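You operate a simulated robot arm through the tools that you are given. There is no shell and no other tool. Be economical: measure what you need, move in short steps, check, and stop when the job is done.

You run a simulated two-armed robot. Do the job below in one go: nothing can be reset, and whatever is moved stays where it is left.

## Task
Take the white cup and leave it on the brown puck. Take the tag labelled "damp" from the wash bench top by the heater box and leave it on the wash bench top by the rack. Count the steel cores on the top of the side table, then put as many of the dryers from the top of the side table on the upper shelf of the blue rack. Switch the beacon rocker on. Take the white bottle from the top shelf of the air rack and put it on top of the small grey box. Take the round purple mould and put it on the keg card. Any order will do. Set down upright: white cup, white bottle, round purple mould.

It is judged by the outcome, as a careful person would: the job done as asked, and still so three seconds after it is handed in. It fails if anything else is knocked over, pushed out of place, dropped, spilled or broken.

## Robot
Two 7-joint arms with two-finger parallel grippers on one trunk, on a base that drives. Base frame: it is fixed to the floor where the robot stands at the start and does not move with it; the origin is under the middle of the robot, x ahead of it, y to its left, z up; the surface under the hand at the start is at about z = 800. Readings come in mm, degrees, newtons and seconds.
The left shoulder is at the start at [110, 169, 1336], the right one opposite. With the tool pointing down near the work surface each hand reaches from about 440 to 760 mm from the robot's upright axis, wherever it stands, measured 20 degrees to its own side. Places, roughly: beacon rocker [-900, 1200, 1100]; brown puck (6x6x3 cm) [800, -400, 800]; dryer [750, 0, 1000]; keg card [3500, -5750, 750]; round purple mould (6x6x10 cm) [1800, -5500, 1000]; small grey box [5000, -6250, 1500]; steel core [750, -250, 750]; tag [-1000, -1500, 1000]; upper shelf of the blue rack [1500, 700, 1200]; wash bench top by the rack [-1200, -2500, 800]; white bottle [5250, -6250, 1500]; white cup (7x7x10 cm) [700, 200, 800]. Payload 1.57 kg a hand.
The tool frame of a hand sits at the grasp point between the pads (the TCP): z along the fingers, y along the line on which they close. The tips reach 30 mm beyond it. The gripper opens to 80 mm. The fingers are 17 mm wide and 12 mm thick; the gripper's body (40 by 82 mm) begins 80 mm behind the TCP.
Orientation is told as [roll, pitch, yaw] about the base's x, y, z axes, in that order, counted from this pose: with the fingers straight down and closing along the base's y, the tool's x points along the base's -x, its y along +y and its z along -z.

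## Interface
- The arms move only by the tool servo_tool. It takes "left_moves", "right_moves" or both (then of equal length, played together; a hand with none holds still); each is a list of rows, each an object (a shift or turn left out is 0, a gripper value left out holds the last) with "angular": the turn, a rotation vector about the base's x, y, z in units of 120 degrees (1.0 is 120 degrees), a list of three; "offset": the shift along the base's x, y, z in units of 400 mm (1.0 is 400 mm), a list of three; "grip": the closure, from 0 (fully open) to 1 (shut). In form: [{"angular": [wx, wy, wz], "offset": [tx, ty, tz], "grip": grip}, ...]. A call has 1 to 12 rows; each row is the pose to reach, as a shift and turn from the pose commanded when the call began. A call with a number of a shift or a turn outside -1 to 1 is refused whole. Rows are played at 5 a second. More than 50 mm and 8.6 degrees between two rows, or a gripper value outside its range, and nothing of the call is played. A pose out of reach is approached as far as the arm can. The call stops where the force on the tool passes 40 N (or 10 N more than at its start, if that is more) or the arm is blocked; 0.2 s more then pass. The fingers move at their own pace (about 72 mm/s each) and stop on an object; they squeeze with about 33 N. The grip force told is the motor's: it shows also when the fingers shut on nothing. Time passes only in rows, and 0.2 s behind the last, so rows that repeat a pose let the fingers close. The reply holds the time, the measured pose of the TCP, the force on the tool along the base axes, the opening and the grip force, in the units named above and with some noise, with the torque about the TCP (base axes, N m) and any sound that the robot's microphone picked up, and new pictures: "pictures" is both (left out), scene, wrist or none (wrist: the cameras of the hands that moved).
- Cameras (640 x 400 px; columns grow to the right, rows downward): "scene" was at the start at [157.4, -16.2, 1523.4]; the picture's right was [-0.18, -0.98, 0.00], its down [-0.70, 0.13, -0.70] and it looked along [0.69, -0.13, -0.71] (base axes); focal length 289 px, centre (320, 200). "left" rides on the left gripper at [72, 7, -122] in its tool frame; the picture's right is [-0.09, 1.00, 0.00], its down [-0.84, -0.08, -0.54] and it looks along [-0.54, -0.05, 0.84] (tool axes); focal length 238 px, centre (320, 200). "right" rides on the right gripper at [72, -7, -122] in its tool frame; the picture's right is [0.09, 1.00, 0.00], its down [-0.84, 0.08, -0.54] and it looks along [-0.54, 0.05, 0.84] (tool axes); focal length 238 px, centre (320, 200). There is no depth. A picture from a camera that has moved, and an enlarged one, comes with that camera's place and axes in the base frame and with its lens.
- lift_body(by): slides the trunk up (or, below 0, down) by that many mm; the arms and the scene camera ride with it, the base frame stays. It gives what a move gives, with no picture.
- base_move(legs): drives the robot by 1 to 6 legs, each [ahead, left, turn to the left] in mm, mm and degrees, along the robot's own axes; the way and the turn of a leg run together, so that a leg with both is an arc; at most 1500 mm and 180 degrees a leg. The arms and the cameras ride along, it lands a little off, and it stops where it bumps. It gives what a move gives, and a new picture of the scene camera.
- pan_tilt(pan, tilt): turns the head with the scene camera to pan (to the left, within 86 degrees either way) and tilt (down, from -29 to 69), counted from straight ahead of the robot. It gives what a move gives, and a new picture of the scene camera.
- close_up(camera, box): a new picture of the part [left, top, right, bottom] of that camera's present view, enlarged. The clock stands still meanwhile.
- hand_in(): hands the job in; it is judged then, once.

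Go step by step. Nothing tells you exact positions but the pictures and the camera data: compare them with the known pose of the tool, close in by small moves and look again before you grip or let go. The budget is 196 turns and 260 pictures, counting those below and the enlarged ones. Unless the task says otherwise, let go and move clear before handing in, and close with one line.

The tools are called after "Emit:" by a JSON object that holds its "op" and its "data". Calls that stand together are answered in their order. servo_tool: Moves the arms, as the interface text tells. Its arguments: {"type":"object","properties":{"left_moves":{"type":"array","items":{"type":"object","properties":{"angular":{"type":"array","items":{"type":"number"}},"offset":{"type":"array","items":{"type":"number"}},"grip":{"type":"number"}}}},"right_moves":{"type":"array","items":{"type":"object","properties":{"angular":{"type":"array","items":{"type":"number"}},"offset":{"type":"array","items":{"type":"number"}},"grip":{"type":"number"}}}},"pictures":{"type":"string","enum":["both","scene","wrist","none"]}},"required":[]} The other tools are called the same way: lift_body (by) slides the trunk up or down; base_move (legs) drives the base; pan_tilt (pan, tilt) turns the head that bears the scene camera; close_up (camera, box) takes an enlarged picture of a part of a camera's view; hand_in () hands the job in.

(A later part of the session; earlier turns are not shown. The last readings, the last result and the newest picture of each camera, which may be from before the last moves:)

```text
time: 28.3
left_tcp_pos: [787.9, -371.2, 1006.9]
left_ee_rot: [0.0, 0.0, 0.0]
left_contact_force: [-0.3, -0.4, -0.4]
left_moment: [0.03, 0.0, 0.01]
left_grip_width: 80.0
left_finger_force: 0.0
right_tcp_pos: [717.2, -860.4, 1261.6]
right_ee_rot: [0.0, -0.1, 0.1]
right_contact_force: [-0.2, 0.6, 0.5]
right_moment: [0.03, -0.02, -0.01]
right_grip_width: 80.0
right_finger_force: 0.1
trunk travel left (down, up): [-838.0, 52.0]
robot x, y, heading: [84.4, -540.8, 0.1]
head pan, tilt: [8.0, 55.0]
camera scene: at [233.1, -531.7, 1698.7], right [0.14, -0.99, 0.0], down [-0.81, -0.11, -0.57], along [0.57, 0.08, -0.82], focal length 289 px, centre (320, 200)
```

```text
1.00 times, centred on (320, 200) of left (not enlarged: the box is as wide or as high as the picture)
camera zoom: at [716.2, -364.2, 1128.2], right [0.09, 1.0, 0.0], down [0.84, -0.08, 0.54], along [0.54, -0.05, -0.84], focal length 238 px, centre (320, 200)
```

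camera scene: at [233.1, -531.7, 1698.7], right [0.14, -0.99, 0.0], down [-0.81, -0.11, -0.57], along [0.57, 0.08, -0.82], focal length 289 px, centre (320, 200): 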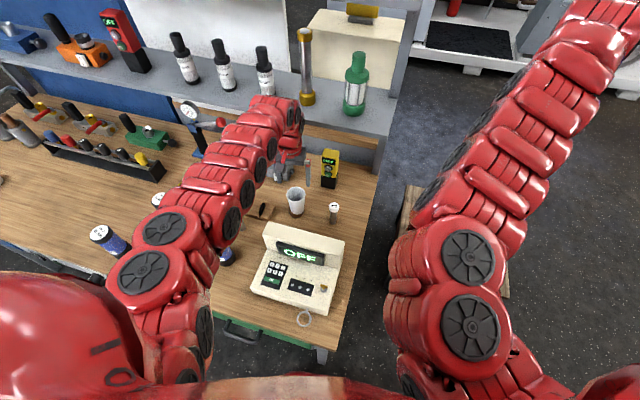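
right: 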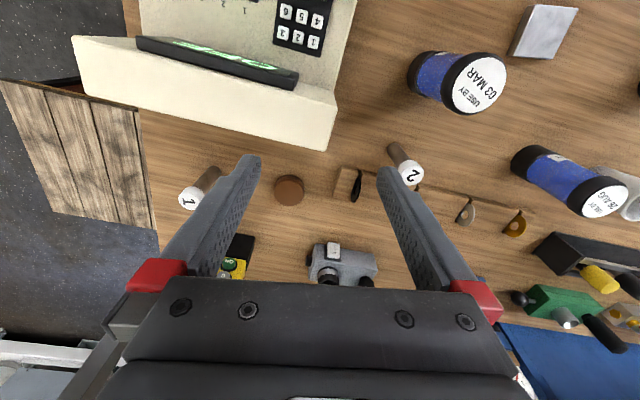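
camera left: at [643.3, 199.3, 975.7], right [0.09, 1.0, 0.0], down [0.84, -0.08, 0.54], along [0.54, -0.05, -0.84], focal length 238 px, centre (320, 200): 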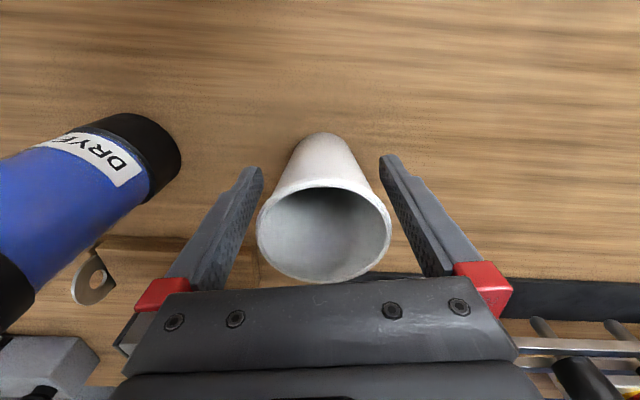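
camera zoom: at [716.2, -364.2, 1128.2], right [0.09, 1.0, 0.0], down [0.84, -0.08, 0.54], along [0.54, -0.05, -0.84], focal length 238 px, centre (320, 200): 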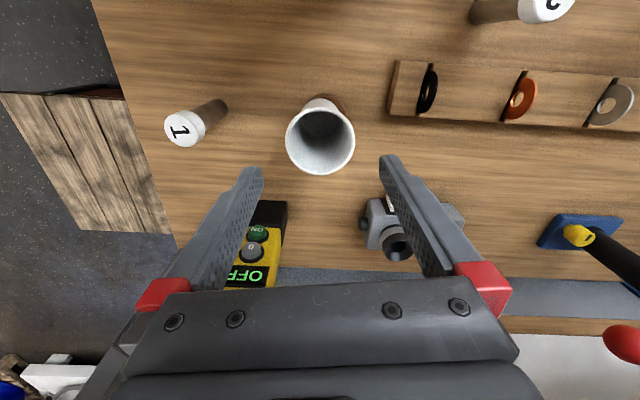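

Cup stands on the puck. Next, survey the whole bench for steel cores.

Emit:
{"op": "base_move", "data": {"legs": [[-85, 0, 0], [0, 480, 0]]}}

Emit:
{"op": "close_up", "data": {"camera": "scene", "box": [0, 60, 320, 300]}}

Emit:
{"op": "close_up", "data": {"camera": "scene", "box": [220, 80, 480, 320]}}

Emit:
{"op": "close_up", "data": {"camera": "left", "box": [0, 0, 640, 400]}}

```text
time: 31.8
left_tcp_pos: [704.2, 110.7, 1007.3]
left_ee_rot: [0.0, 0.0, -0.1]
left_contact_force: [-0.4, 0.2, -1.0]
left_moment: [-0.02, 0.01, -0.05]
left_grip_width: 80.0
left_finger_force: 0.0
right_tcp_pos: [634.3, -379.4, 1261.2]
right_ee_rot: [-0.1, 0.0, 0.0]
right_contact_force: [-0.2, 0.8, -0.5]
right_moment: [-0.04, -0.02, 0.0]
right_grip_width: 79.9
right_finger_force: 0.1
trunk travel left (down, up): [-838.0, 52.0]
robot x, y, heading: [-0.2, -57.3, -0.2]
head pan, tilt: [8.0, 55.0]
camera scene: at [150.2, -49.4, 1698.7], right [0.14, -0.99, 0.0], down [-0.81, -0.11, -0.57], along [0.57, 0.08, -0.82], focal length 289 px, centre (320, 200)
```

scene: 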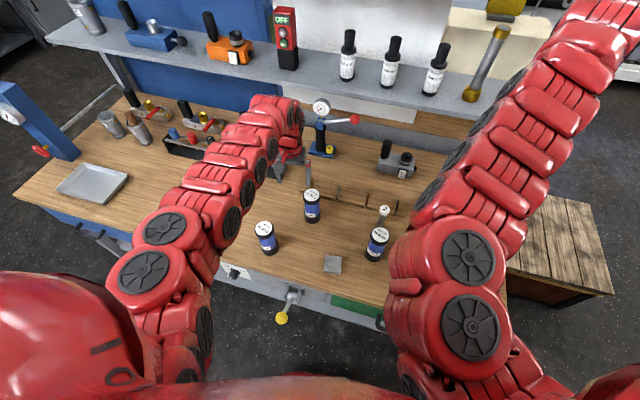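

```text
1.67 times, centred on (160, 180) of scene
camera zoom: at [150.2, -49.4, 1698.7], right [0.14, -0.99, 0.0], down [-0.81, -0.11, -0.57], along [0.57, 0.08, -0.82], focal length 482 px, centre (587, 233)
```

zoom: 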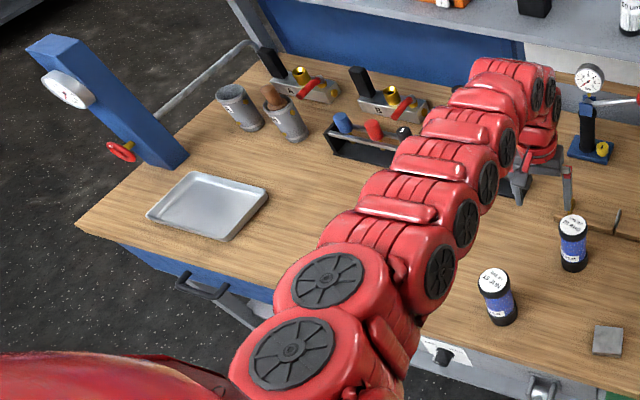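

```text
1.67 times, centred on (350, 200) of scene
camera zoom: at [150.2, -49.4, 1698.7], right [0.14, -0.99, 0.0], down [-0.81, -0.11, -0.57], along [0.57, 0.08, -0.82], focal length 482 px, centre (270, 200)
```

zoom: 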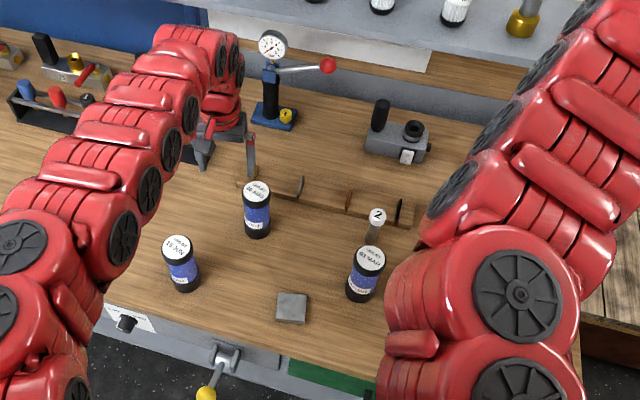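

```text
1.00 times, centred on (320, 200) of left (not enlarged: the box is as wide or as high as the picture)
camera zoom: at [633.5, 117.6, 1128.2], right [0.09, 1.0, 0.0], down [0.84, -0.08, 0.54], along [0.54, -0.05, -0.84], focal length 238 px, centre (320, 200)
```

zoom: 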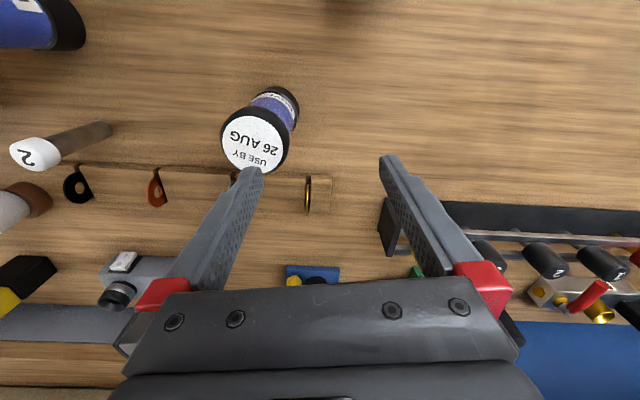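

The blue panel behind the bench seems to be the back of the blue rack (~x 1500), opened from the far side. Two cores seen, so two dryers: left hand over "15 JUN", right over "03 MAR".

Emit:
{"op": "servo_tool", "data": {"left_moves": [{"offset": [-0.09, 0.045, 0]}, {"offset": [-0.18, 0.09, 0]}, {"offset": [-0.27, 0.135, 0]}, {"offset": [-0.365, 0.183, 0]}, {"offset": [-0.365, 0.183, 0]}, {"offset": [-0.365, 0.183, 0]}, {"offset": [-0.365, 0.183, 0]}], "right_moves": [{"offset": [-0.018, 0.075, -0.09]}, {"offset": [-0.036, 0.15, -0.18]}, {"offset": [-0.054, 0.225, -0.27]}, {"offset": [-0.072, 0.3, -0.36]}, {"offset": [-0.09, 0.375, -0.45]}, {"offset": [-0.11, 0.45, -0.54]}, {"offset": [-0.125, 0.522, -0.625]}], "pictures": "both"}}

```text
time: 33.4
left_tcp_pos: [598.3, 191.4, 983.5]
left_ee_rot: [-0.1, 0.1, -0.2]
left_contact_force: [-0.1, 0.5, -0.5]
left_moment: [0.01, -0.03, 0.0]
left_grip_width: 80.2
left_finger_force: 0.0
left hand out of reach, approached as far as the arm can: row 3, 4, 5, 6, 7
right_tcp_pos: [627.7, -327.6, 1197.2]
right_ee_rot: [0.0, 0.2, 0.3]
right_contact_force: [-0.5, 0.8, 0.4]
right_moment: [0.04, -0.04, -0.01]
right_grip_width: 79.9
right_finger_force: 0.0
right hand out of reach, approached as far as the arm can: row 2, 3, 4, 5, 6, 7
trunk travel left (down, up): [-838.0, 52.0]
robot x, y, heading: [1.9, -58.1, -0.1]
head pan, tilt: [8.0, 55.0]
camera scene: at [150.5, -47.9, 1698.6], right [0.14, -0.99, 0.0], down [-0.81, -0.11, -0.57], along [0.57, 0.08, -0.82], focal length 289 px, centre (320, 200)
camera right: at [556.8, -335.9, 1319.7], right [-0.1, 1.0, 0.0], down [0.84, 0.08, 0.54], along [0.54, 0.05, -0.84], focal length 238 px, centre (320, 200)
camera left: at [526.7, 198.3, 1104.7], right [0.09, 1.0, 0.0], down [0.84, -0.08, 0.54], along [0.54, -0.05, -0.84], focal length 238 px, centre (320, 200)
```

scene: 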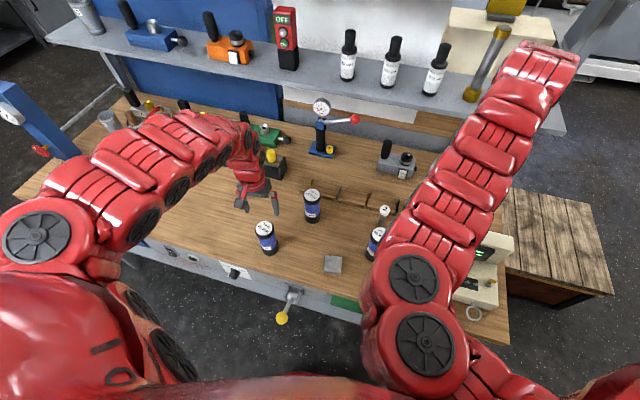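
right: 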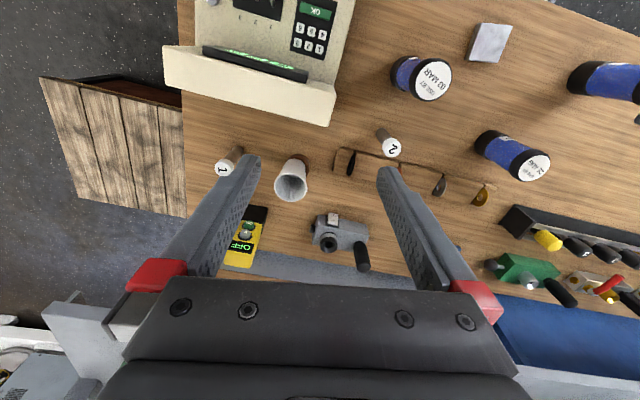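
left: 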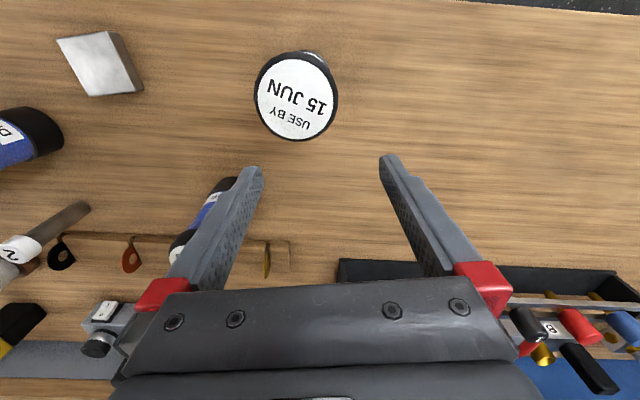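

The raised trunk limits the reach; raise the left hand, lower the trunk to the starting height.

Emit:
{"op": "servo_tool", "data": {"left_moves": [{"offset": [0, 0, 0.12]}, {"offset": [0, 0, 0.24]}, {"offset": [0, 0, 0.36]}, {"offset": [0, 0, 0.46]}], "pictures": "none"}}

Emit:
{"op": "lift_body", "data": {"by": -180}}

```text
time: 34.4
left_tcp_pos: [638.6, 202.0, 1171.9]
left_ee_rot: [0.1, 0.3, -0.1]
left_contact_force: [-0.5, -0.4, 0.3]
left_moment: [-0.02, -0.01, -0.03]
left_grip_width: 80.2
left_finger_force: 0.0
left hand out of reach, approached as far as the arm can: row 1, 2, 3, 4
right_tcp_pos: [626.6, -328.7, 1198.2]
right_ee_rot: [0.0, 0.3, 0.2]
right_contact_force: [0.1, -0.5, -0.6]
right_moment: [0.01, 0.0, 0.0]
right_grip_width: 80.2
right_finger_force: 0.2
trunk travel left (down, up): [-838.0, 52.0]
robot x, y, heading: [-3.0, -56.0, 0.1]
head pan, tilt: [8.0, 55.0]
```

```text
time: 36.4
left_tcp_pos: [637.9, 200.0, 990.6]
left_ee_rot: [0.0, 0.2, -0.1]
left_contact_force: [-0.7, 0.6, -0.4]
left_moment: [-0.01, -0.02, 0.03]
left_grip_width: 79.9
left_finger_force: 0.0
right_tcp_pos: [628.7, -329.6, 1017.6]
right_ee_rot: [-0.1, 0.3, 0.2]
right_contact_force: [-0.2, -0.8, -0.4]
right_moment: [0.02, 0.01, 0.0]
right_grip_width: 80.2
right_finger_force: 0.1
trunk travel left (down, up): [-658.0, 232.0]
robot x, y, heading: [2.1, -55.1, -0.2]
head pan, tilt: [8.0, 55.0]
```

Emit:
{"op": "servo_tool", "data": {"left_moves": [{"offset": [0, 0, 0]}], "right_moves": [{"offset": [0, 0, 0]}], "pictures": "none"}}

```text
time: 36.8
left_tcp_pos: [638.2, 201.3, 990.2]
left_ee_rot: [-0.1, 0.2, -0.1]
left_contact_force: [-0.3, 0.6, -0.9]
left_moment: [0.0, 0.0, -0.04]
left_grip_width: 79.8
left_finger_force: 0.0
right_tcp_pos: [626.9, -328.4, 1017.3]
right_ee_rot: [0.0, 0.3, 0.3]
right_contact_force: [0.4, 0.5, 0.0]
right_moment: [-0.01, 0.03, -0.01]
right_grip_width: 79.9
right_finger_force: 0.0
trunk travel left (down, up): [-658.0, 232.0]
robot x, y, heading: [1.3, -57.4, -0.1]
head pan, tilt: [8.0, 55.0]
```

Emit:
{"op": "servo_tool", "data": {"left_moves": [{"offset": [-0.07, -0.015, 0]}, {"offset": [-0.14, -0.03, 0]}, {"offset": [-0.2, -0.042, 0]}, {"offset": [-0.2, -0.042, 0]}], "right_moves": [{"offset": [-0.03, 0.1, 0]}, {"offset": [-0.06, 0.2, 0]}, {"offset": [-0.09, 0.3, 0]}, {"offset": [-0.11, 0.395, 0]}], "pictures": "both"}}

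```text
time: 37.8
left_tcp_pos: [639.1, 197.6, 991.7]
left_ee_rot: [0.2, 0.2, -0.2]
left_contact_force: [1.0, -0.7, -1.1]
left_moment: [-0.01, -0.02, -0.02]
left_grip_width: 80.0
left_finger_force: 0.1
left hand out of reach, approached as far as the arm can: row 1, 2, 3, 4
right_tcp_pos: [638.0, -207.3, 1029.6]
right_ee_rot: [-0.3, -0.3, 0.5]
right_contact_force: [-0.2, -0.1, -0.1]
right_moment: [0.05, -0.04, -0.01]
right_grip_width: 80.3
right_finger_force: 0.0
right hand out of reach, approached as far as the arm can: row 1, 2, 3, 4
trunk travel left (down, up): [-658.0, 232.0]
robot x, y, heading: [0.5, -56.5, -0.1]
head pan, tilt: [8.0, 55.0]
camera scene: at [150.8, -51.7, 1518.6], right [0.14, -0.99, 0.0], down [-0.81, -0.11, -0.57], along [0.57, 0.08, -0.82], focal length 289 px, centre (320, 200)
camera right: at [565.3, -214.3, 1151.0], right [-0.1, 0.99, -0.01], down [0.83, 0.09, 0.55], along [0.54, 0.05, -0.84], focal length 238 px, centre (320, 200)
camera left: at [569.0, 203.8, 1112.2], right [0.09, 1.0, 0.0], down [0.84, -0.08, 0.54], along [0.54, -0.05, -0.84], focal length 238 px, centre (320, 200)
```

scene: 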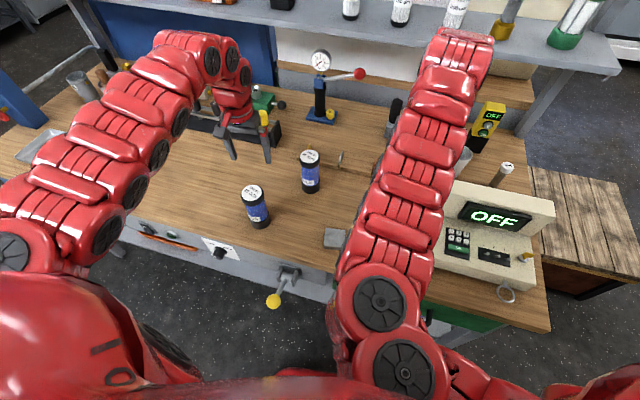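
right: 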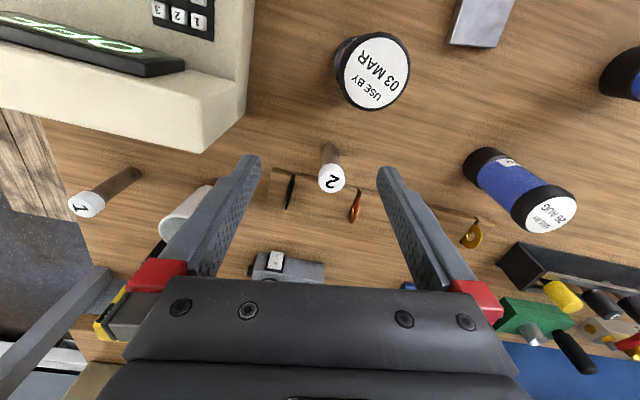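
left: 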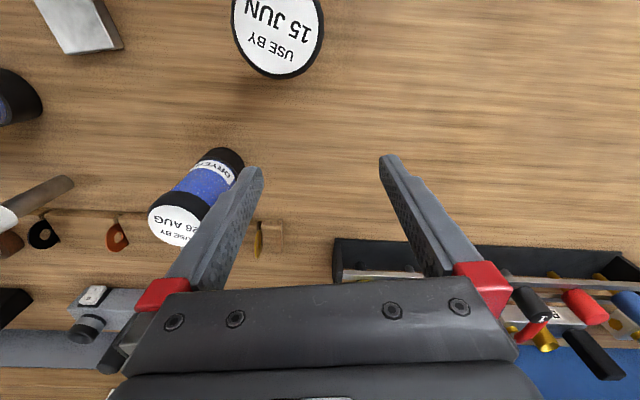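

The inner reach limits me up here; back the base by 80 mm instead.

Emit:
{"op": "base_move", "data": {"legs": [[-80, 0, 0]]}}

Emit:
{"op": "servo_tool", "data": {"left_moves": [{"offset": [0.0, -0.015, 0]}, {"offset": [0.0, -0.03, 0]}], "right_moves": [{"offset": [0.03, 0.05, -0.03]}, {"offset": [0.06, 0.09, -0.06]}], "pictures": "wrist"}}

```text
time: 38.9
left_tcp_pos: [558.8, 200.1, 991.1]
left_ee_rot: [0.0, 0.1, -0.1]
left_contact_force: [0.7, 0.5, 0.0]
left_moment: [-0.02, 0.05, -0.02]
left_grip_width: 80.0
left_finger_force: 0.1
right_tcp_pos: [556.2, -205.2, 1029.1]
right_ee_rot: [-0.5, -0.4, 0.6]
right_contact_force: [-0.2, 0.5, 0.4]
right_moment: [0.0, -0.04, 0.03]
right_grip_width: 80.2
right_finger_force: 0.1
trunk travel left (down, up): [-658.0, 232.0]
robot x, y, heading: [-80.3, -55.8, 0.0]
head pan, tilt: [8.0, 55.0]
camera scene: at [68.7, -48.5, 1518.7], right [0.14, -0.99, 0.0], down [-0.81, -0.11, -0.57], along [0.57, 0.08, -0.82], focal length 289 px, centre (320, 200)
```

scene: 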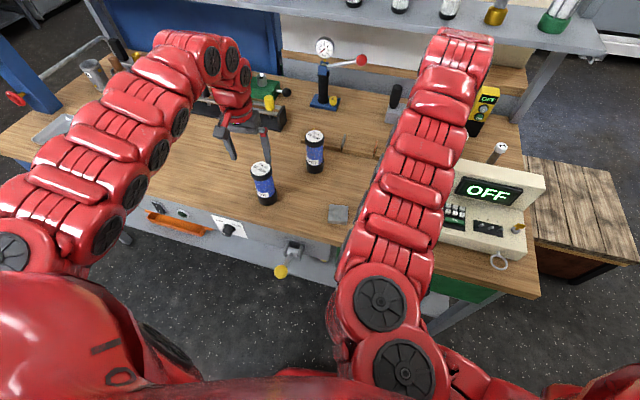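

```text
time: 39.5
left_tcp_pos: [556.9, 188.4, 989.8]
left_ee_rot: [-0.1, 0.3, -0.1]
left_contact_force: [0.1, 0.1, -0.3]
left_moment: [-0.01, -0.02, 0.02]
left_grip_width: 79.9
left_finger_force: 0.0
right_tcp_pos: [578.8, -170.5, 1007.1]
right_ee_rot: [-0.3, -0.4, 0.5]
right_contact_force: [0.1, -0.3, 0.3]
right_moment: [0.01, 0.02, 0.02]
right_grip_width: 80.0
right_finger_force: 0.1
trunk travel left (down, up): [-658.0, 232.0]
robot x, y, heading: [-80.5, -57.1, -0.4]
head pan, tilt: [8.0, 55.0]
camera right: at [506.5, -177.2, 1127.8], right [-0.1, 0.99, -0.01], down [0.83, 0.09, 0.55], along [0.54, 0.05, -0.84], focal length 238 px, centre (320, 200)
camera left: at [487.0, 194.9, 1111.7], right [0.09, 1.0, 0.0], down [0.84, -0.08, 0.54], along [0.54, -0.05, -0.84], focal length 238 px, centre (320, 200)
```

right: 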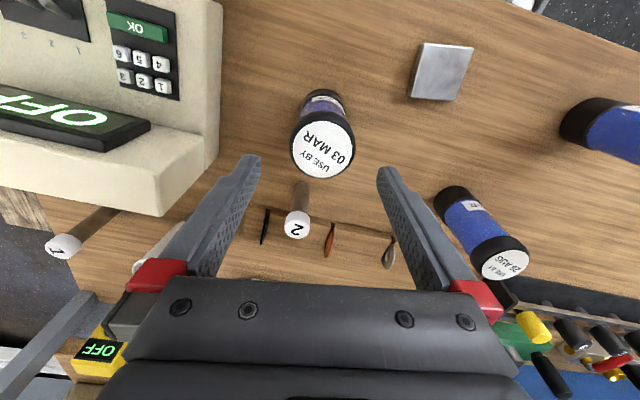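
left: 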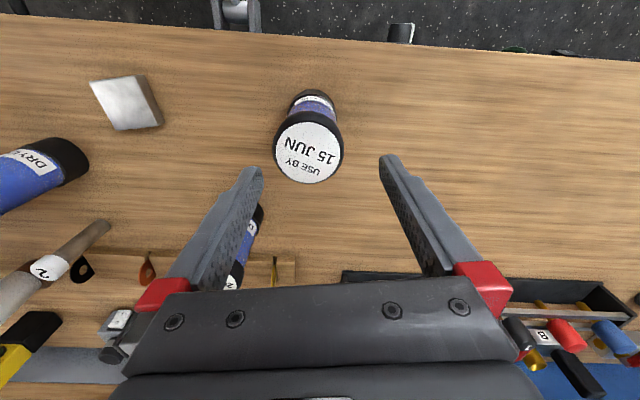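

Emit:
{"op": "servo_tool", "data": {"left_moves": [{"offset": [0.0, -0.024, -0.1]}, {"offset": [0.0, -0.024, -0.2]}, {"offset": [0.0, -0.024, -0.295]}], "right_moves": [{"offset": [0.012, 0.006, -0.11]}, {"offset": [0.012, 0.006, -0.22]}, {"offset": [0.012, 0.006, -0.335]}], "pictures": "wrist"}}

```text
time: 40.3
left_tcp_pos: [559.6, 178.8, 870.7]
left_ee_rot: [0.1, 0.2, -0.2]
left_contact_force: [0.2, 0.1, 0.2]
left_moment: [0.0, 0.04, 0.02]
left_grip_width: 79.9
left_finger_force: 0.1
right_tcp_pos: [587.9, -168.5, 869.1]
right_ee_rot: [-0.2, -0.3, 0.5]
right_contact_force: [0.2, 0.0, -0.2]
right_moment: [0.0, 0.03, 0.04]
right_grip_width: 79.9
right_finger_force: 0.0
trunk travel left (down, up): [-658.0, 232.0]
robot x, y, heading: [-79.5, -59.5, 0.1]
head pan, tilt: [8.0, 55.0]
camera right: at [514.8, -175.2, 990.7], right [-0.1, 0.99, -0.01], down [0.83, 0.09, 0.55], along [0.54, 0.05, -0.84], focal length 238 px, centre (320, 200)
camera left: at [488.3, 184.9, 992.4], right [0.1, 1.0, 0.0], down [0.84, -0.08, 0.54], along [0.54, -0.05, -0.84], focal length 238 px, centre (320, 200)
```

right: 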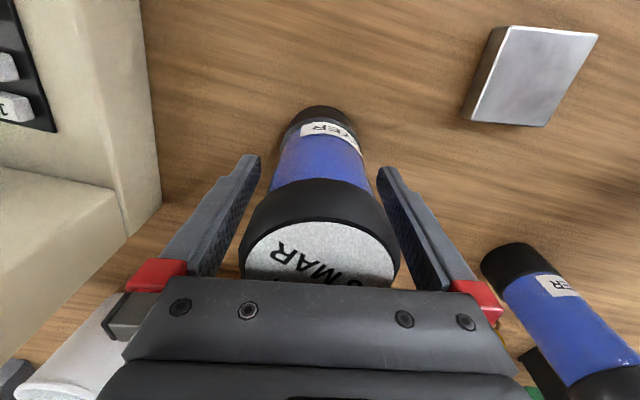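
left: 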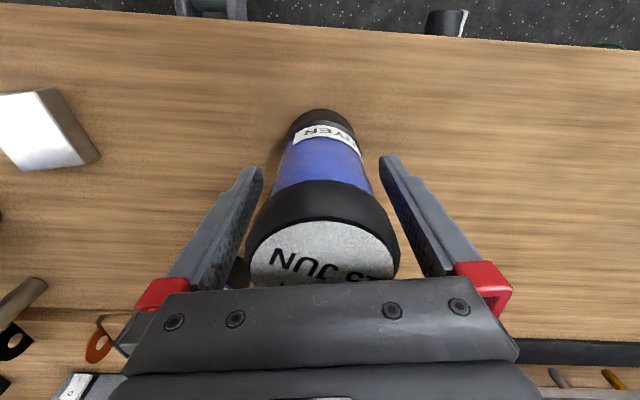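

Emit:
{"op": "servo_tool", "data": {"left_moves": [{"grip": 1}, {"grip": 1}, {"grip": 1}, {"grip": 1}, {"offset": [0, 0, 0.06], "grip": 1}, {"offset": [0, 0, 0.12], "grip": 1}, {"offset": [0, 0, 0.2], "grip": 1}], "right_moves": [{"grip": 1}, {"grip": 1}, {"grip": 1}, {"grip": 1}, {"offset": [0, 0, 0.06], "grip": 1}, {"offset": [0, 0, 0.12], "grip": 1}, {"offset": [0, 0, 0.2], "grip": 1}], "pictures": "none"}}

Emit:
{"op": "pan_tilt", "data": {"pan": 30, "tilt": 25}}

```text
time: 41.9
left_tcp_pos: [563.2, 179.0, 952.3]
left_ee_rot: [0.0, 0.0, -0.1]
left_contact_force: [-0.2, -0.5, -2.8]
left_moment: [0.01, -0.02, 0.0]
left_grip_width: 57.3
left_finger_force: 33.2
left hand out of reach, approached as far as the arm can: row 7
right_tcp_pos: [587.5, -167.8, 951.2]
right_ee_rot: [-0.4, -0.4, 0.6]
right_contact_force: [-0.2, 0.1, -2.0]
right_moment: [0.0, 0.0, -0.01]
right_grip_width: 57.2
right_finger_force: 32.6
trunk travel left (down, up): [-658.0, 232.0]
robot x, y, heading: [-77.9, -55.0, -0.1]
head pan, tilt: [8.0, 55.0]
```

```text
time: 42.8
left_tcp_pos: [563.4, 179.9, 951.7]
left_ee_rot: [0.0, 0.2, -0.1]
left_contact_force: [0.4, -0.4, -2.6]
left_moment: [-0.01, 0.03, 0.05]
left_grip_width: 57.1
left_finger_force: 32.8
right_tcp_pos: [588.4, -168.0, 951.3]
right_ee_rot: [-0.5, -0.4, 0.4]
right_contact_force: [0.7, 0.1, -2.9]
right_moment: [0.02, -0.07, -0.03]
right_grip_width: 57.5
right_finger_force: 33.2
trunk travel left (down, up): [-658.0, 232.0]
robot x, y, heading: [-80.4, -57.8, -0.1]
head pan, tilt: [30.0, 25.0]
camera scene: at [78.4, -12.4, 1562.5], right [0.5, -0.87, 0.0], down [-0.37, -0.21, -0.91], along [0.79, 0.45, -0.42], focal length 289 px, centre (320, 200)
```

scene: 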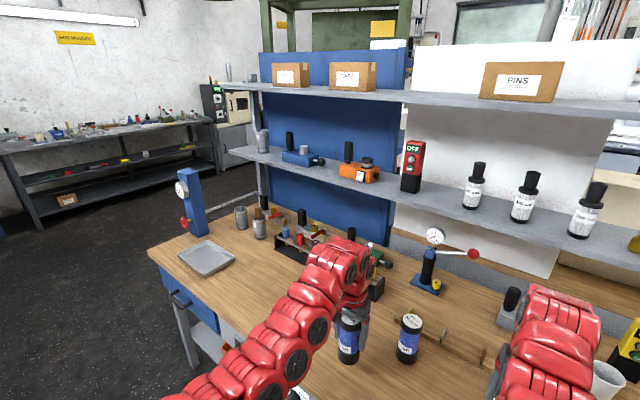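

Both dryers are held. I'll raise the trunk, strafe left along the bench and look at the rack from its side.

Emit:
{"op": "lift_body", "data": {"by": 180}}

Emit:
{"op": "base_move", "data": {"legs": [[60, 800, 0]]}}

Emit:
{"op": "pan_tilt", "data": {"pan": 60, "tilt": 35}}

```text
time: 44.8
left_tcp_pos: [563.3, 177.8, 1131.1]
left_ee_rot: [-0.1, 0.2, -0.2]
left_contact_force: [0.1, 0.3, -1.8]
left_moment: [0.02, 0.0, 0.03]
left_grip_width: 57.1
left_finger_force: 33.1
right_tcp_pos: [588.4, -167.6, 1131.0]
right_ee_rot: [-0.4, -0.3, 0.5]
right_contact_force: [0.2, 0.0, -1.7]
right_moment: [-0.02, -0.02, -0.01]
right_grip_width: 57.3
right_finger_force: 32.6
trunk travel left (down, up): [-838.0, 52.0]
robot x, y, heading: [-76.8, -56.6, -0.1]
head pan, tilt: [30.0, 25.0]
```

```text
time: 49.0
left_tcp_pos: [619.5, 963.6, 1131.8]
left_ee_rot: [-0.1, 0.2, 0.4]
left_contact_force: [0.0, 0.6, -2.1]
left_moment: [0.0, -0.02, -0.02]
left_grip_width: 57.4
left_finger_force: 32.8
right_tcp_pos: [647.2, 617.8, 1130.8]
right_ee_rot: [-0.5, -0.4, 1.1]
right_contact_force: [0.1, -0.3, -2.9]
right_moment: [-0.01, 0.01, -0.01]
right_grip_width: 57.4
right_finger_force: 33.0
trunk travel left (down, up): [-838.0, 52.0]
robot x, y, heading: [-18.7, 722.0, 0.5]
head pan, tilt: [30.0, 25.0]
camera scene: at [136.7, 767.0, 1742.6], right [0.51, -0.86, 0.0], down [-0.36, -0.21, -0.91], along [0.78, 0.46, -0.42], focal length 289 px, centre (320, 200)
```

scene: 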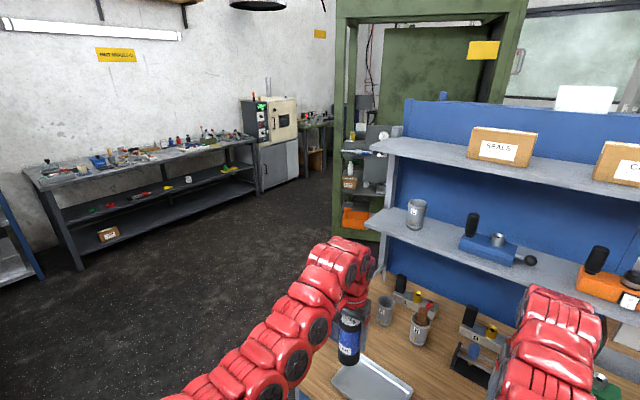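

```text
time: 50.0
left_tcp_pos: [619.4, 963.3, 1132.6]
left_ee_rot: [0.0, 0.2, 0.4]
left_contact_force: [-0.5, -0.1, -1.9]
left_moment: [-0.01, 0.01, 0.01]
left_grip_width: 57.3
left_finger_force: 32.6
right_tcp_pos: [647.7, 616.2, 1130.4]
right_ee_rot: [-0.3, -0.3, 1.1]
right_contact_force: [1.0, 0.0, -2.2]
right_moment: [-0.01, 0.0, 0.01]
right_grip_width: 57.1
right_finger_force: 33.3
trunk travel left (down, up): [-838.0, 52.0]
robot x, y, heading: [-19.3, 724.6, 0.3]
head pan, tilt: [60.0, 35.0]
camera scene: at [100.9, 797.2, 1726.9], right [0.87, -0.49, 0.0], down [-0.28, -0.5, -0.82], along [0.4, 0.71, -0.57], focal length 289 px, centre (320, 200)
```

scene: 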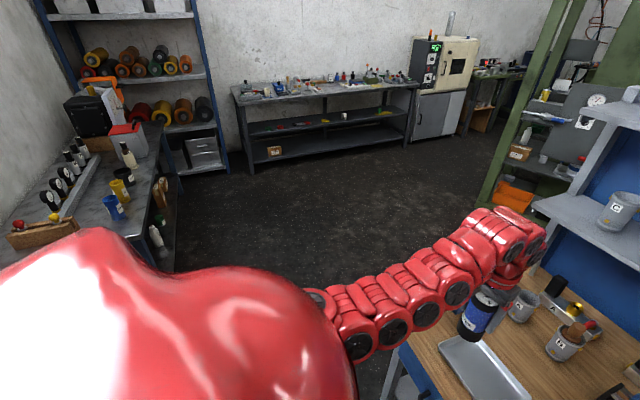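

Emit:
{"op": "base_move", "data": {"legs": [[0, 790, 0], [450, 0, 0], [350, 400, 0]]}}

Emit:
{"op": "pan_tilt", "data": {"pan": -40, "tilt": 20}}

```text
time: 59.2
left_tcp_pos: [1416.5, 2141.4, 1132.9]
left_ee_rot: [-0.1, 0.2, -0.1]
left_contact_force: [-0.2, 0.9, -2.7]
left_moment: [0.01, -0.04, 0.01]
left_grip_width: 57.4
left_finger_force: 32.7
right_tcp_pos: [1440.9, 1794.9, 1131.1]
right_ee_rot: [-0.4, -0.3, 0.6]
right_contact_force: [0.6, -1.3, -2.6]
right_moment: [0.03, -0.01, 0.0]
right_grip_width: 57.2
right_finger_force: 32.8
trunk travel left (down, up): [-838.0, 52.0]
robot x, y, heading: [774.3, 1905.4, 0.1]
head pan, tilt: [60.0, 35.0]
camera scene: at [895.8, 1979.0, 1726.9], right [0.87, -0.5, 0.0], down [-0.29, -0.5, -0.82], along [0.41, 0.71, -0.57], focal length 289 px, centre (320, 200)
```

scene: 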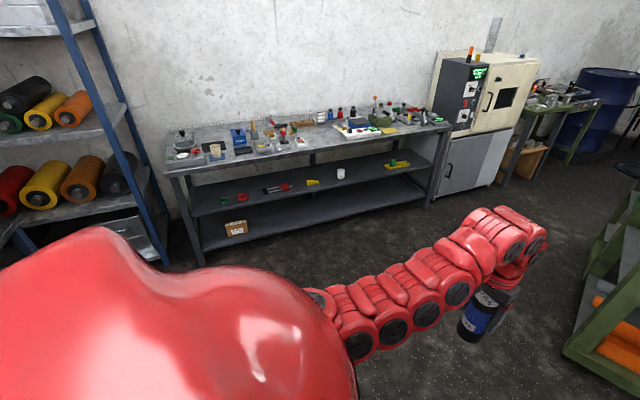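

```text
time: 61.0
left_tcp_pos: [1418.5, 2141.4, 1131.8]
left_ee_rot: [-0.1, 0.2, -0.1]
left_contact_force: [1.0, -0.2, -2.1]
left_moment: [0.04, 0.04, 0.0]
left_grip_width: 57.2
left_finger_force: 32.9
right_tcp_pos: [1441.9, 1795.3, 1131.0]
right_ee_rot: [-0.5, -0.3, 0.6]
right_contact_force: [0.4, 0.0, -2.9]
right_moment: [-0.02, -0.01, 0.01]
right_grip_width: 57.4
right_finger_force: 33.1
trunk travel left (down, up): [-838.0, 52.0]
robot x, y, heading: [773.2, 1903.3, -0.0]
head pan, tilt: [-40.0, 20.0]
camera scene: at [923.6, 1843.6, 1750.7], right [-0.64, -0.77, 0.0], down [-0.26, 0.22, -0.94], along [0.72, -0.6, -0.34], focal length 289 px, centre (320, 200)
```

scene: 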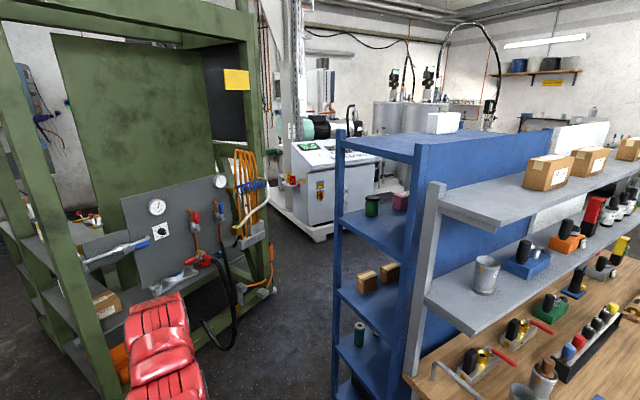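

Emit:
{"op": "close_up", "data": {"camera": "scene", "box": [300, 100, 500, 400]}}

Emit:
{"op": "pan_tilt", "data": {"pan": -15, "tilt": 30}}

```text
1.33 times, centred on (400, 250) of scene
camera zoom: at [923.6, 1843.6, 1750.7], right [-0.64, -0.77, 0.0], down [-0.26, 0.22, -0.94], along [0.72, -0.6, -0.34], focal length 386 px, centre (213, 133)
```

zoom: 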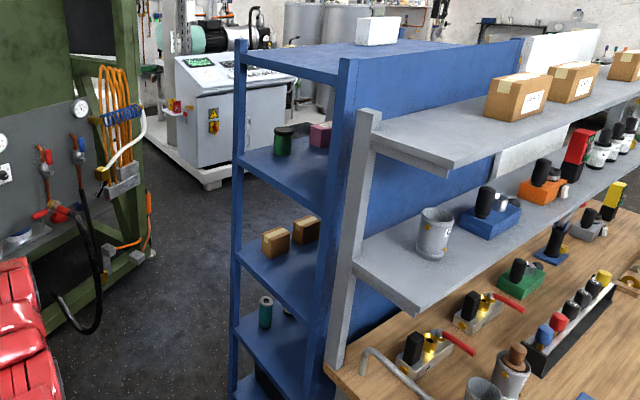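

```text
time: 61.9
left_tcp_pos: [1417.4, 2141.2, 1131.0]
left_ee_rot: [0.0, 0.2, -0.2]
left_contact_force: [-0.3, 0.4, -2.5]
left_moment: [-0.01, 0.01, -0.01]
left_grip_width: 57.3
left_finger_force: 32.5
right_tcp_pos: [1442.6, 1794.1, 1130.1]
right_ee_rot: [-0.4, -0.3, 0.6]
right_contact_force: [1.0, 0.1, -2.2]
right_moment: [0.01, 0.01, 0.01]
right_grip_width: 57.3
right_finger_force: 32.2
trunk travel left (down, up): [-838.0, 52.0]
robot x, y, heading: [774.9, 1906.1, -0.1]
head pan, tilt: [-15.0, 30.0]
camera scene: at [939.5, 1879.7, 1734.6], right [-0.26, -0.97, 0.0], down [-0.48, 0.13, -0.87], along [0.84, -0.23, -0.5], focal length 289 px, centre (320, 200)
```

scene: 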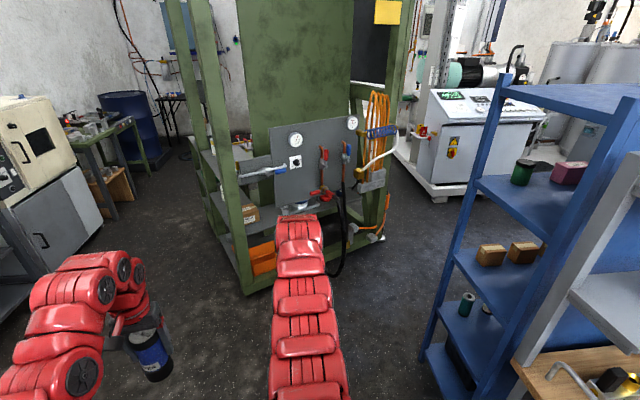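

The upper shelf is enclosed by the rack's top, so the dryers must be held with tilted hands: I need to set them down and regrasp. Check the bench's left end for a free spot.

Emit:
{"op": "pan_tilt", "data": {"pan": -78, "tilt": 42}}

```text
time: 63.2
left_tcp_pos: [1415.1, 2141.0, 1131.9]
left_ee_rot: [0.1, 0.3, -0.1]
left_contact_force: [0.0, 0.3, -2.9]
left_moment: [0.0, 0.01, 0.03]
left_grip_width: 57.5
left_finger_force: 32.4
right_tcp_pos: [1442.4, 1794.2, 1129.7]
right_ee_rot: [-0.4, -0.3, 0.6]
right_contact_force: [0.1, 0.4, -2.4]
right_moment: [-0.02, -0.01, -0.03]
right_grip_width: 57.5
right_finger_force: 33.1
trunk travel left (down, up): [-838.0, 52.0]
robot x, y, heading: [777.0, 1904.9, -0.0]
head pan, tilt: [-78.0, 42.0]
camera scene: at [869.6, 1821.6, 1716.4], right [-0.98, -0.21, 0.0], down [-0.14, 0.65, -0.74], along [0.15, -0.73, -0.67], focal length 289 px, centre (320, 200)
```

scene: 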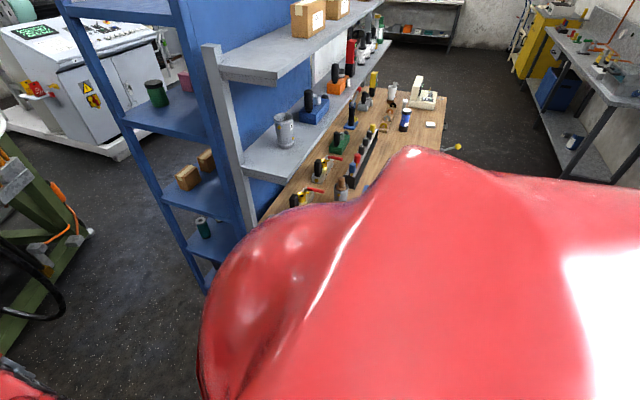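

Emit:
{"op": "base_move", "data": {"legs": [[-350, -400, 0], [-470, 0, 0], [0, -1150, 0]]}}

Emit:
{"op": "pan_tilt", "data": {"pan": 0, "tilt": 55}}

```text
time: 74.0
left_tcp_pos: [630.1, 608.0, 1130.8]
left_ee_rot: [0.0, 0.2, 1.2]
left_contact_force: [0.3, -0.2, -2.3]
left_moment: [0.01, 0.02, -0.01]
left_grip_width: 57.0
left_finger_force: 32.9
right_tcp_pos: [662.8, 260.7, 1130.1]
right_ee_rot: [-0.4, -0.3, 1.9]
right_contact_force: [-0.2, 0.4, -2.3]
right_moment: [0.03, -0.03, -0.01]
right_grip_width: 57.2
right_finger_force: 33.0
trunk travel left (down, up): [-838.0, 52.0]
robot x, y, heading: [-7.4, 361.3, 1.5]
head pan, tilt: [-78.0, 42.0]
camera scene: at [90.2, 274.9, 1716.4], right [-0.97, -0.23, 0.0], down [-0.15, 0.65, -0.74], along [0.17, -0.72, -0.67], focal length 289 px, centre (320, 200)
```

scene: 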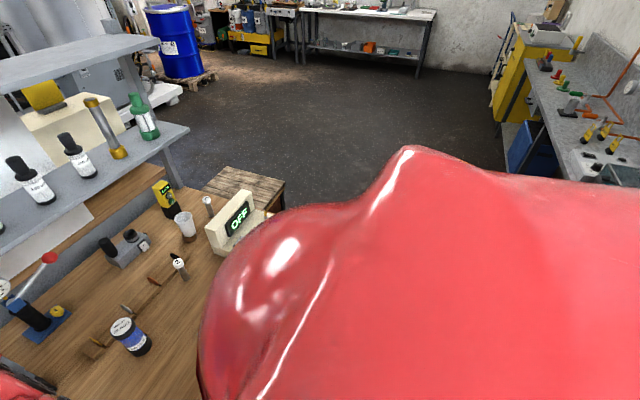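

```text
time: 75.5
left_tcp_pos: [630.8, 607.4, 1131.6]
left_ee_rot: [0.0, 0.2, 1.2]
left_contact_force: [-0.8, 1.0, -2.5]
left_moment: [0.0, 0.02, 0.01]
left_grip_width: 57.2
left_finger_force: 33.7
right_tcp_pos: [662.5, 260.5, 1130.5]
right_ee_rot: [-0.4, -0.3, 1.9]
right_contact_force: [0.0, -1.6, -1.7]
right_moment: [-0.01, -0.01, -0.04]
right_grip_width: 57.2
right_finger_force: 33.1
trunk travel left (down, up): [-838.0, 52.0]
robot x, y, heading: [-6.6, 357.5, 1.3]
head pan, tilt: [0.0, 55.0]
camera scene: at [143.1, 357.5, 1698.6], right [0.02, -1.0, 0.0], down [-0.82, -0.02, -0.57], along [0.57, 0.01, -0.82], focal length 289 px, centre (320, 200)
```

scene: 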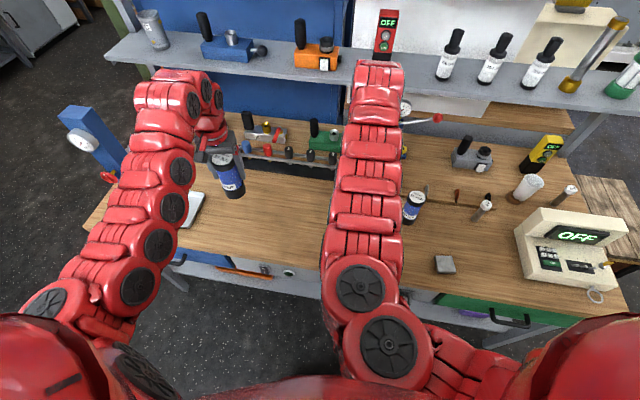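

Emit:
{"op": "lift_body", "data": {"by": -252}}

Emit:
{"op": "servo_tool", "data": {"left_moves": [{"offset": [0, 0, -0.01]}, {"offset": [0, 0, -0.018]}], "right_moves": [{"offset": [0, 0, -0.01]}, {"offset": [0, 0, -0.018]}], "pictures": "scene"}}

```text
time: 78.2
left_tcp_pos: [627.1, 606.9, 882.9]
left_ee_rot: [0.0, -0.2, 1.2]
left_contact_force: [4.0, 1.4, 25.5]
left_moment: [0.09, 0.08, -0.19]
left_grip_width: 57.3
left_finger_force: 32.9
right_tcp_pos: [661.1, 260.1, 883.1]
right_ee_rot: [-0.3, -0.8, 1.9]
right_contact_force: [9.1, -1.2, 24.3]
right_moment: [0.31, 0.04, -0.07]
right_grip_width: 57.8
right_finger_force: 33.3
trunk travel left (down, up): [-586.0, 304.0]
robot x, y, heading: [-7.5, 358.3, 1.3]
head pan, tilt: [0.0, 55.0]
```

```text
time: 78.8
left_tcp_pos: [625.6, 606.5, 877.3]
left_ee_rot: [0.1, -0.2, 1.3]
left_contact_force: [0.6, 2.1, 24.6]
left_moment: [0.37, -0.1, -0.26]
left_grip_width: 56.5
left_finger_force: 32.9
right_tcp_pos: [659.5, 259.8, 874.5]
right_ee_rot: [-0.5, -0.6, 1.9]
right_contact_force: [2.5, -2.6, 24.1]
right_moment: [0.24, 0.12, 0.06]
right_grip_width: 57.5
right_finger_force: 33.3
trunk travel left (down, up): [-586.0, 304.0]
robot x, y, heading: [-6.3, 357.8, 1.3]
head pan, tilt: [0.0, 55.0]
camera scene: at [136.1, 356.7, 1447.5], right [0.02, -1.0, 0.0], down [-0.82, -0.02, -0.58], along [0.58, 0.01, -0.82], focal length 289 px, centre (320, 200)
```

scene: 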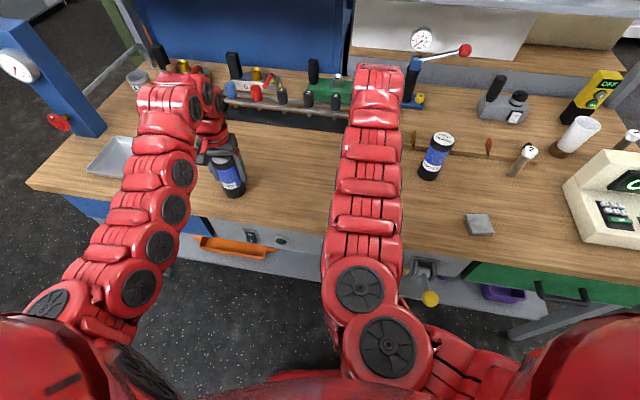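

Both rest on the bench. Release and tilt the hands about the TCP by 60° to regrasp from the side.

Emit:
{"op": "servo_tool", "data": {"left_moves": [{"grip": 0}, {"grip": 0}, {"grip": 0}, {"angular": [0, -0.07, 0]}, {"angular": [0, -0.14, 0]}], "right_moves": [{"grip": 0}, {"grip": 0}, {"grip": 0}, {"angular": [0, -0.07, 0]}, {"angular": [0, -0.14, 0]}], "pictures": "wrist"}}

```text
time: 79.9
left_tcp_pos: [634.0, 590.3, 862.4]
left_ee_rot: [2.2, -11.4, -3.7]
left_contact_force: [1.3, -1.9, 21.1]
left_moment: [0.01, 0.78, 0.06]
left_grip_width: 80.0
left_finger_force: 0.0
left hand out of reach, approached as far as the arm can: row 4
right_tcp_pos: [673.1, 254.1, 889.0]
right_ee_rot: [7.8, -12.0, -6.6]
right_contact_force: [-0.5, -0.1, -0.3]
right_moment: [-0.02, 0.0, -0.01]
right_grip_width: 79.9
right_finger_force: 0.0
trunk travel left (down, up): [-586.0, 304.0]
robot x, y, heading: [-8.2, 353.6, 1.4]
head pan, tilt: [0.0, 55.0]
stopped in row 5 (left hand): the force on the tool passed its limit at 86 N (the readings are from after the stop); the commanded pose is now the measured one
camera right: at [575.1, 242.4, 991.6], right [0.0, 0.99, 0.11], down [0.7, -0.08, 0.71], along [0.71, 0.08, -0.7], focal length 238 px, centre (320, 200)
camera left: at [541.4, 597.1, 966.7], right [0.15, 0.99, 0.06], down [0.71, -0.14, 0.69], along [0.69, -0.06, -0.72], focal length 238 px, centre (320, 200)
```

right: 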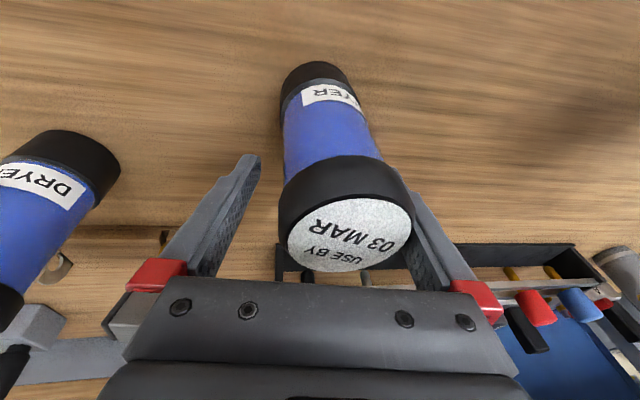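
left: 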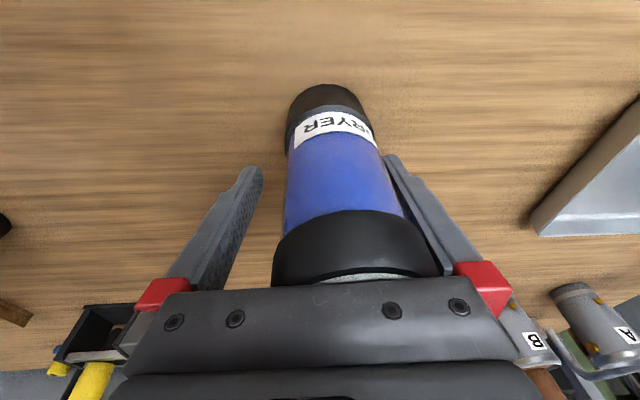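

The arms ran into a limit and twisted; the dryers still stand. Centre each hand on its dryer and back out upward.

Emit:
{"op": "servo_tool", "data": {"left_moves": [{"offset": [0, 0.015, 0.01]}, {"offset": [0, 0.035, 0.02]}], "right_moves": [{"offset": [0, 0.01, 0.01]}, {"offset": [0, 0.02, 0.02]}], "pictures": "wrist"}}

```text
time: 80.5
left_tcp_pos: [636.6, 606.7, 868.4]
left_ee_rot: [2.2, -11.3, -3.5]
left_contact_force: [-0.2, 0.4, -0.6]
left_moment: [-0.03, 0.03, 0.04]
left_grip_width: 79.9
left_finger_force: 0.0
right_tcp_pos: [673.2, 264.7, 897.2]
right_ee_rot: [7.7, -12.1, -6.5]
right_contact_force: [-0.4, -0.2, 0.4]
right_moment: [-0.01, -0.01, -0.01]
right_grip_width: 79.9
right_finger_force: 0.0
trunk travel left (down, up): [-586.0, 304.0]
robot x, y, heading: [-9.0, 356.9, 0.9]
head pan, tilt: [0.0, 55.0]
camera right: at [576.2, 253.1, 999.7], right [0.0, 0.99, 0.11], down [0.7, -0.08, 0.71], along [0.71, 0.08, -0.69], focal length 238 px, centre (320, 200)
camera left: at [543.6, 613.4, 972.0], right [0.14, 0.99, 0.05], down [0.71, -0.14, 0.69], along [0.69, -0.06, -0.72], focal length 238 px, centre (320, 200)
```

right: 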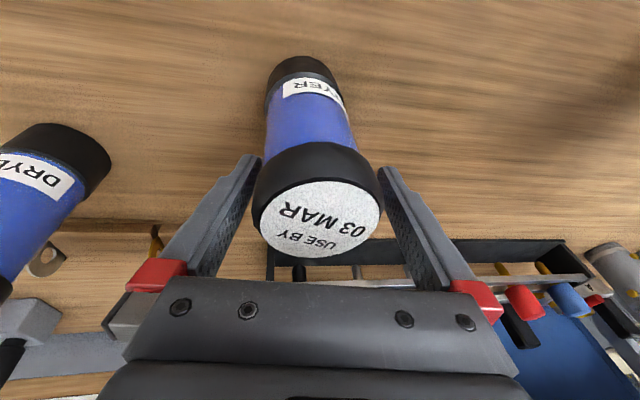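
left: 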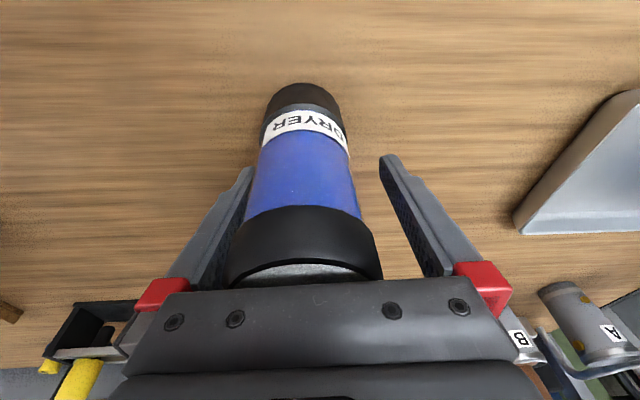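

Emit:
{"op": "servo_tool", "data": {"left_moves": [{"offset": [0, -0.013, 0.01]}, {"offset": [0, -0.015, 0.05]}], "pictures": "none"}}

Emit:
{"op": "lift_body", "data": {"by": 140}}

Emit:
{"op": "base_move", "data": {"legs": [[-170, 0, 0]]}}

```text
time: 81.1
left_tcp_pos: [645.8, 599.5, 875.5]
left_ee_rot: [2.1, -11.0, -3.7]
left_contact_force: [-0.2, 0.1, -0.1]
left_moment: [-0.02, 0.01, 0.01]
left_grip_width: 80.0
left_finger_force: 0.0
left hand out of reach, approached as far as the arm can: row 1, 2
right_tcp_pos: [673.0, 264.8, 896.6]
right_ee_rot: [7.7, -12.0, -6.6]
right_contact_force: [0.1, -0.4, 0.3]
right_moment: [0.03, 0.0, 0.0]
right_grip_width: 80.1
right_finger_force: 0.2
trunk travel left (down, up): [-586.0, 304.0]
robot x, y, heading: [-9.0, 355.4, 1.3]
head pan, tilt: [0.0, 55.0]
```

```text
time: 82.8
left_tcp_pos: [646.8, 600.4, 1016.2]
left_ee_rot: [2.1, -11.2, -3.5]
left_contact_force: [-0.6, 0.1, 0.0]
left_moment: [0.02, 0.02, -0.01]
left_grip_width: 80.4
left_finger_force: 0.0
right_tcp_pos: [672.8, 265.1, 1036.8]
right_ee_rot: [7.6, -12.1, -6.5]
right_contact_force: [0.8, -0.3, -0.1]
right_moment: [-0.02, -0.02, -0.01]
right_grip_width: 79.9
right_finger_force: 0.1
trunk travel left (down, up): [-726.0, 164.0]
robot x, y, heading: [-10.0, 357.9, 1.3]
head pan, tilt: [0.0, 55.0]
```

```text
time: 84.2
left_tcp_pos: [482.2, 597.8, 1014.4]
left_ee_rot: [2.1, -11.2, -3.4]
left_contact_force: [-0.2, 0.2, 0.4]
left_moment: [-0.02, -0.03, -0.01]
left_grip_width: 80.1
left_finger_force: 0.0
right_tcp_pos: [509.0, 262.9, 1035.8]
right_ee_rot: [7.7, -12.0, -6.5]
right_contact_force: [0.3, 0.5, 0.1]
right_moment: [0.02, 0.01, 0.02]
right_grip_width: 80.2
right_finger_force: 0.0
trunk travel left (down, up): [-726.0, 164.0]
robot x, y, heading: [-172.3, 354.2, 1.5]
head pan, tilt: [0.0, 55.0]
camera scene: at [-21.4, 354.0, 1586.6], right [0.02, -1.0, 0.0], down [-0.82, -0.02, -0.57], along [0.57, 0.01, -0.82], focal length 289 px, centre (320, 200)
```

scene: 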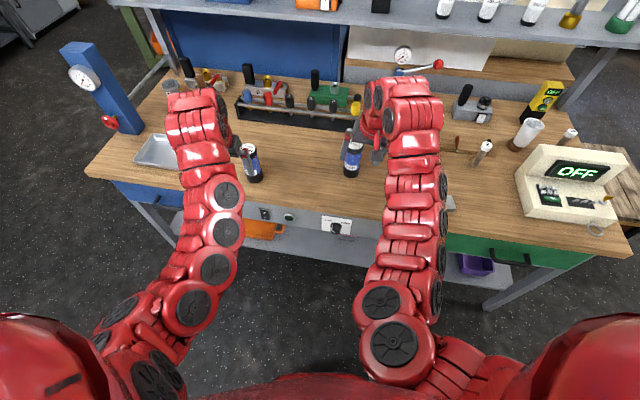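

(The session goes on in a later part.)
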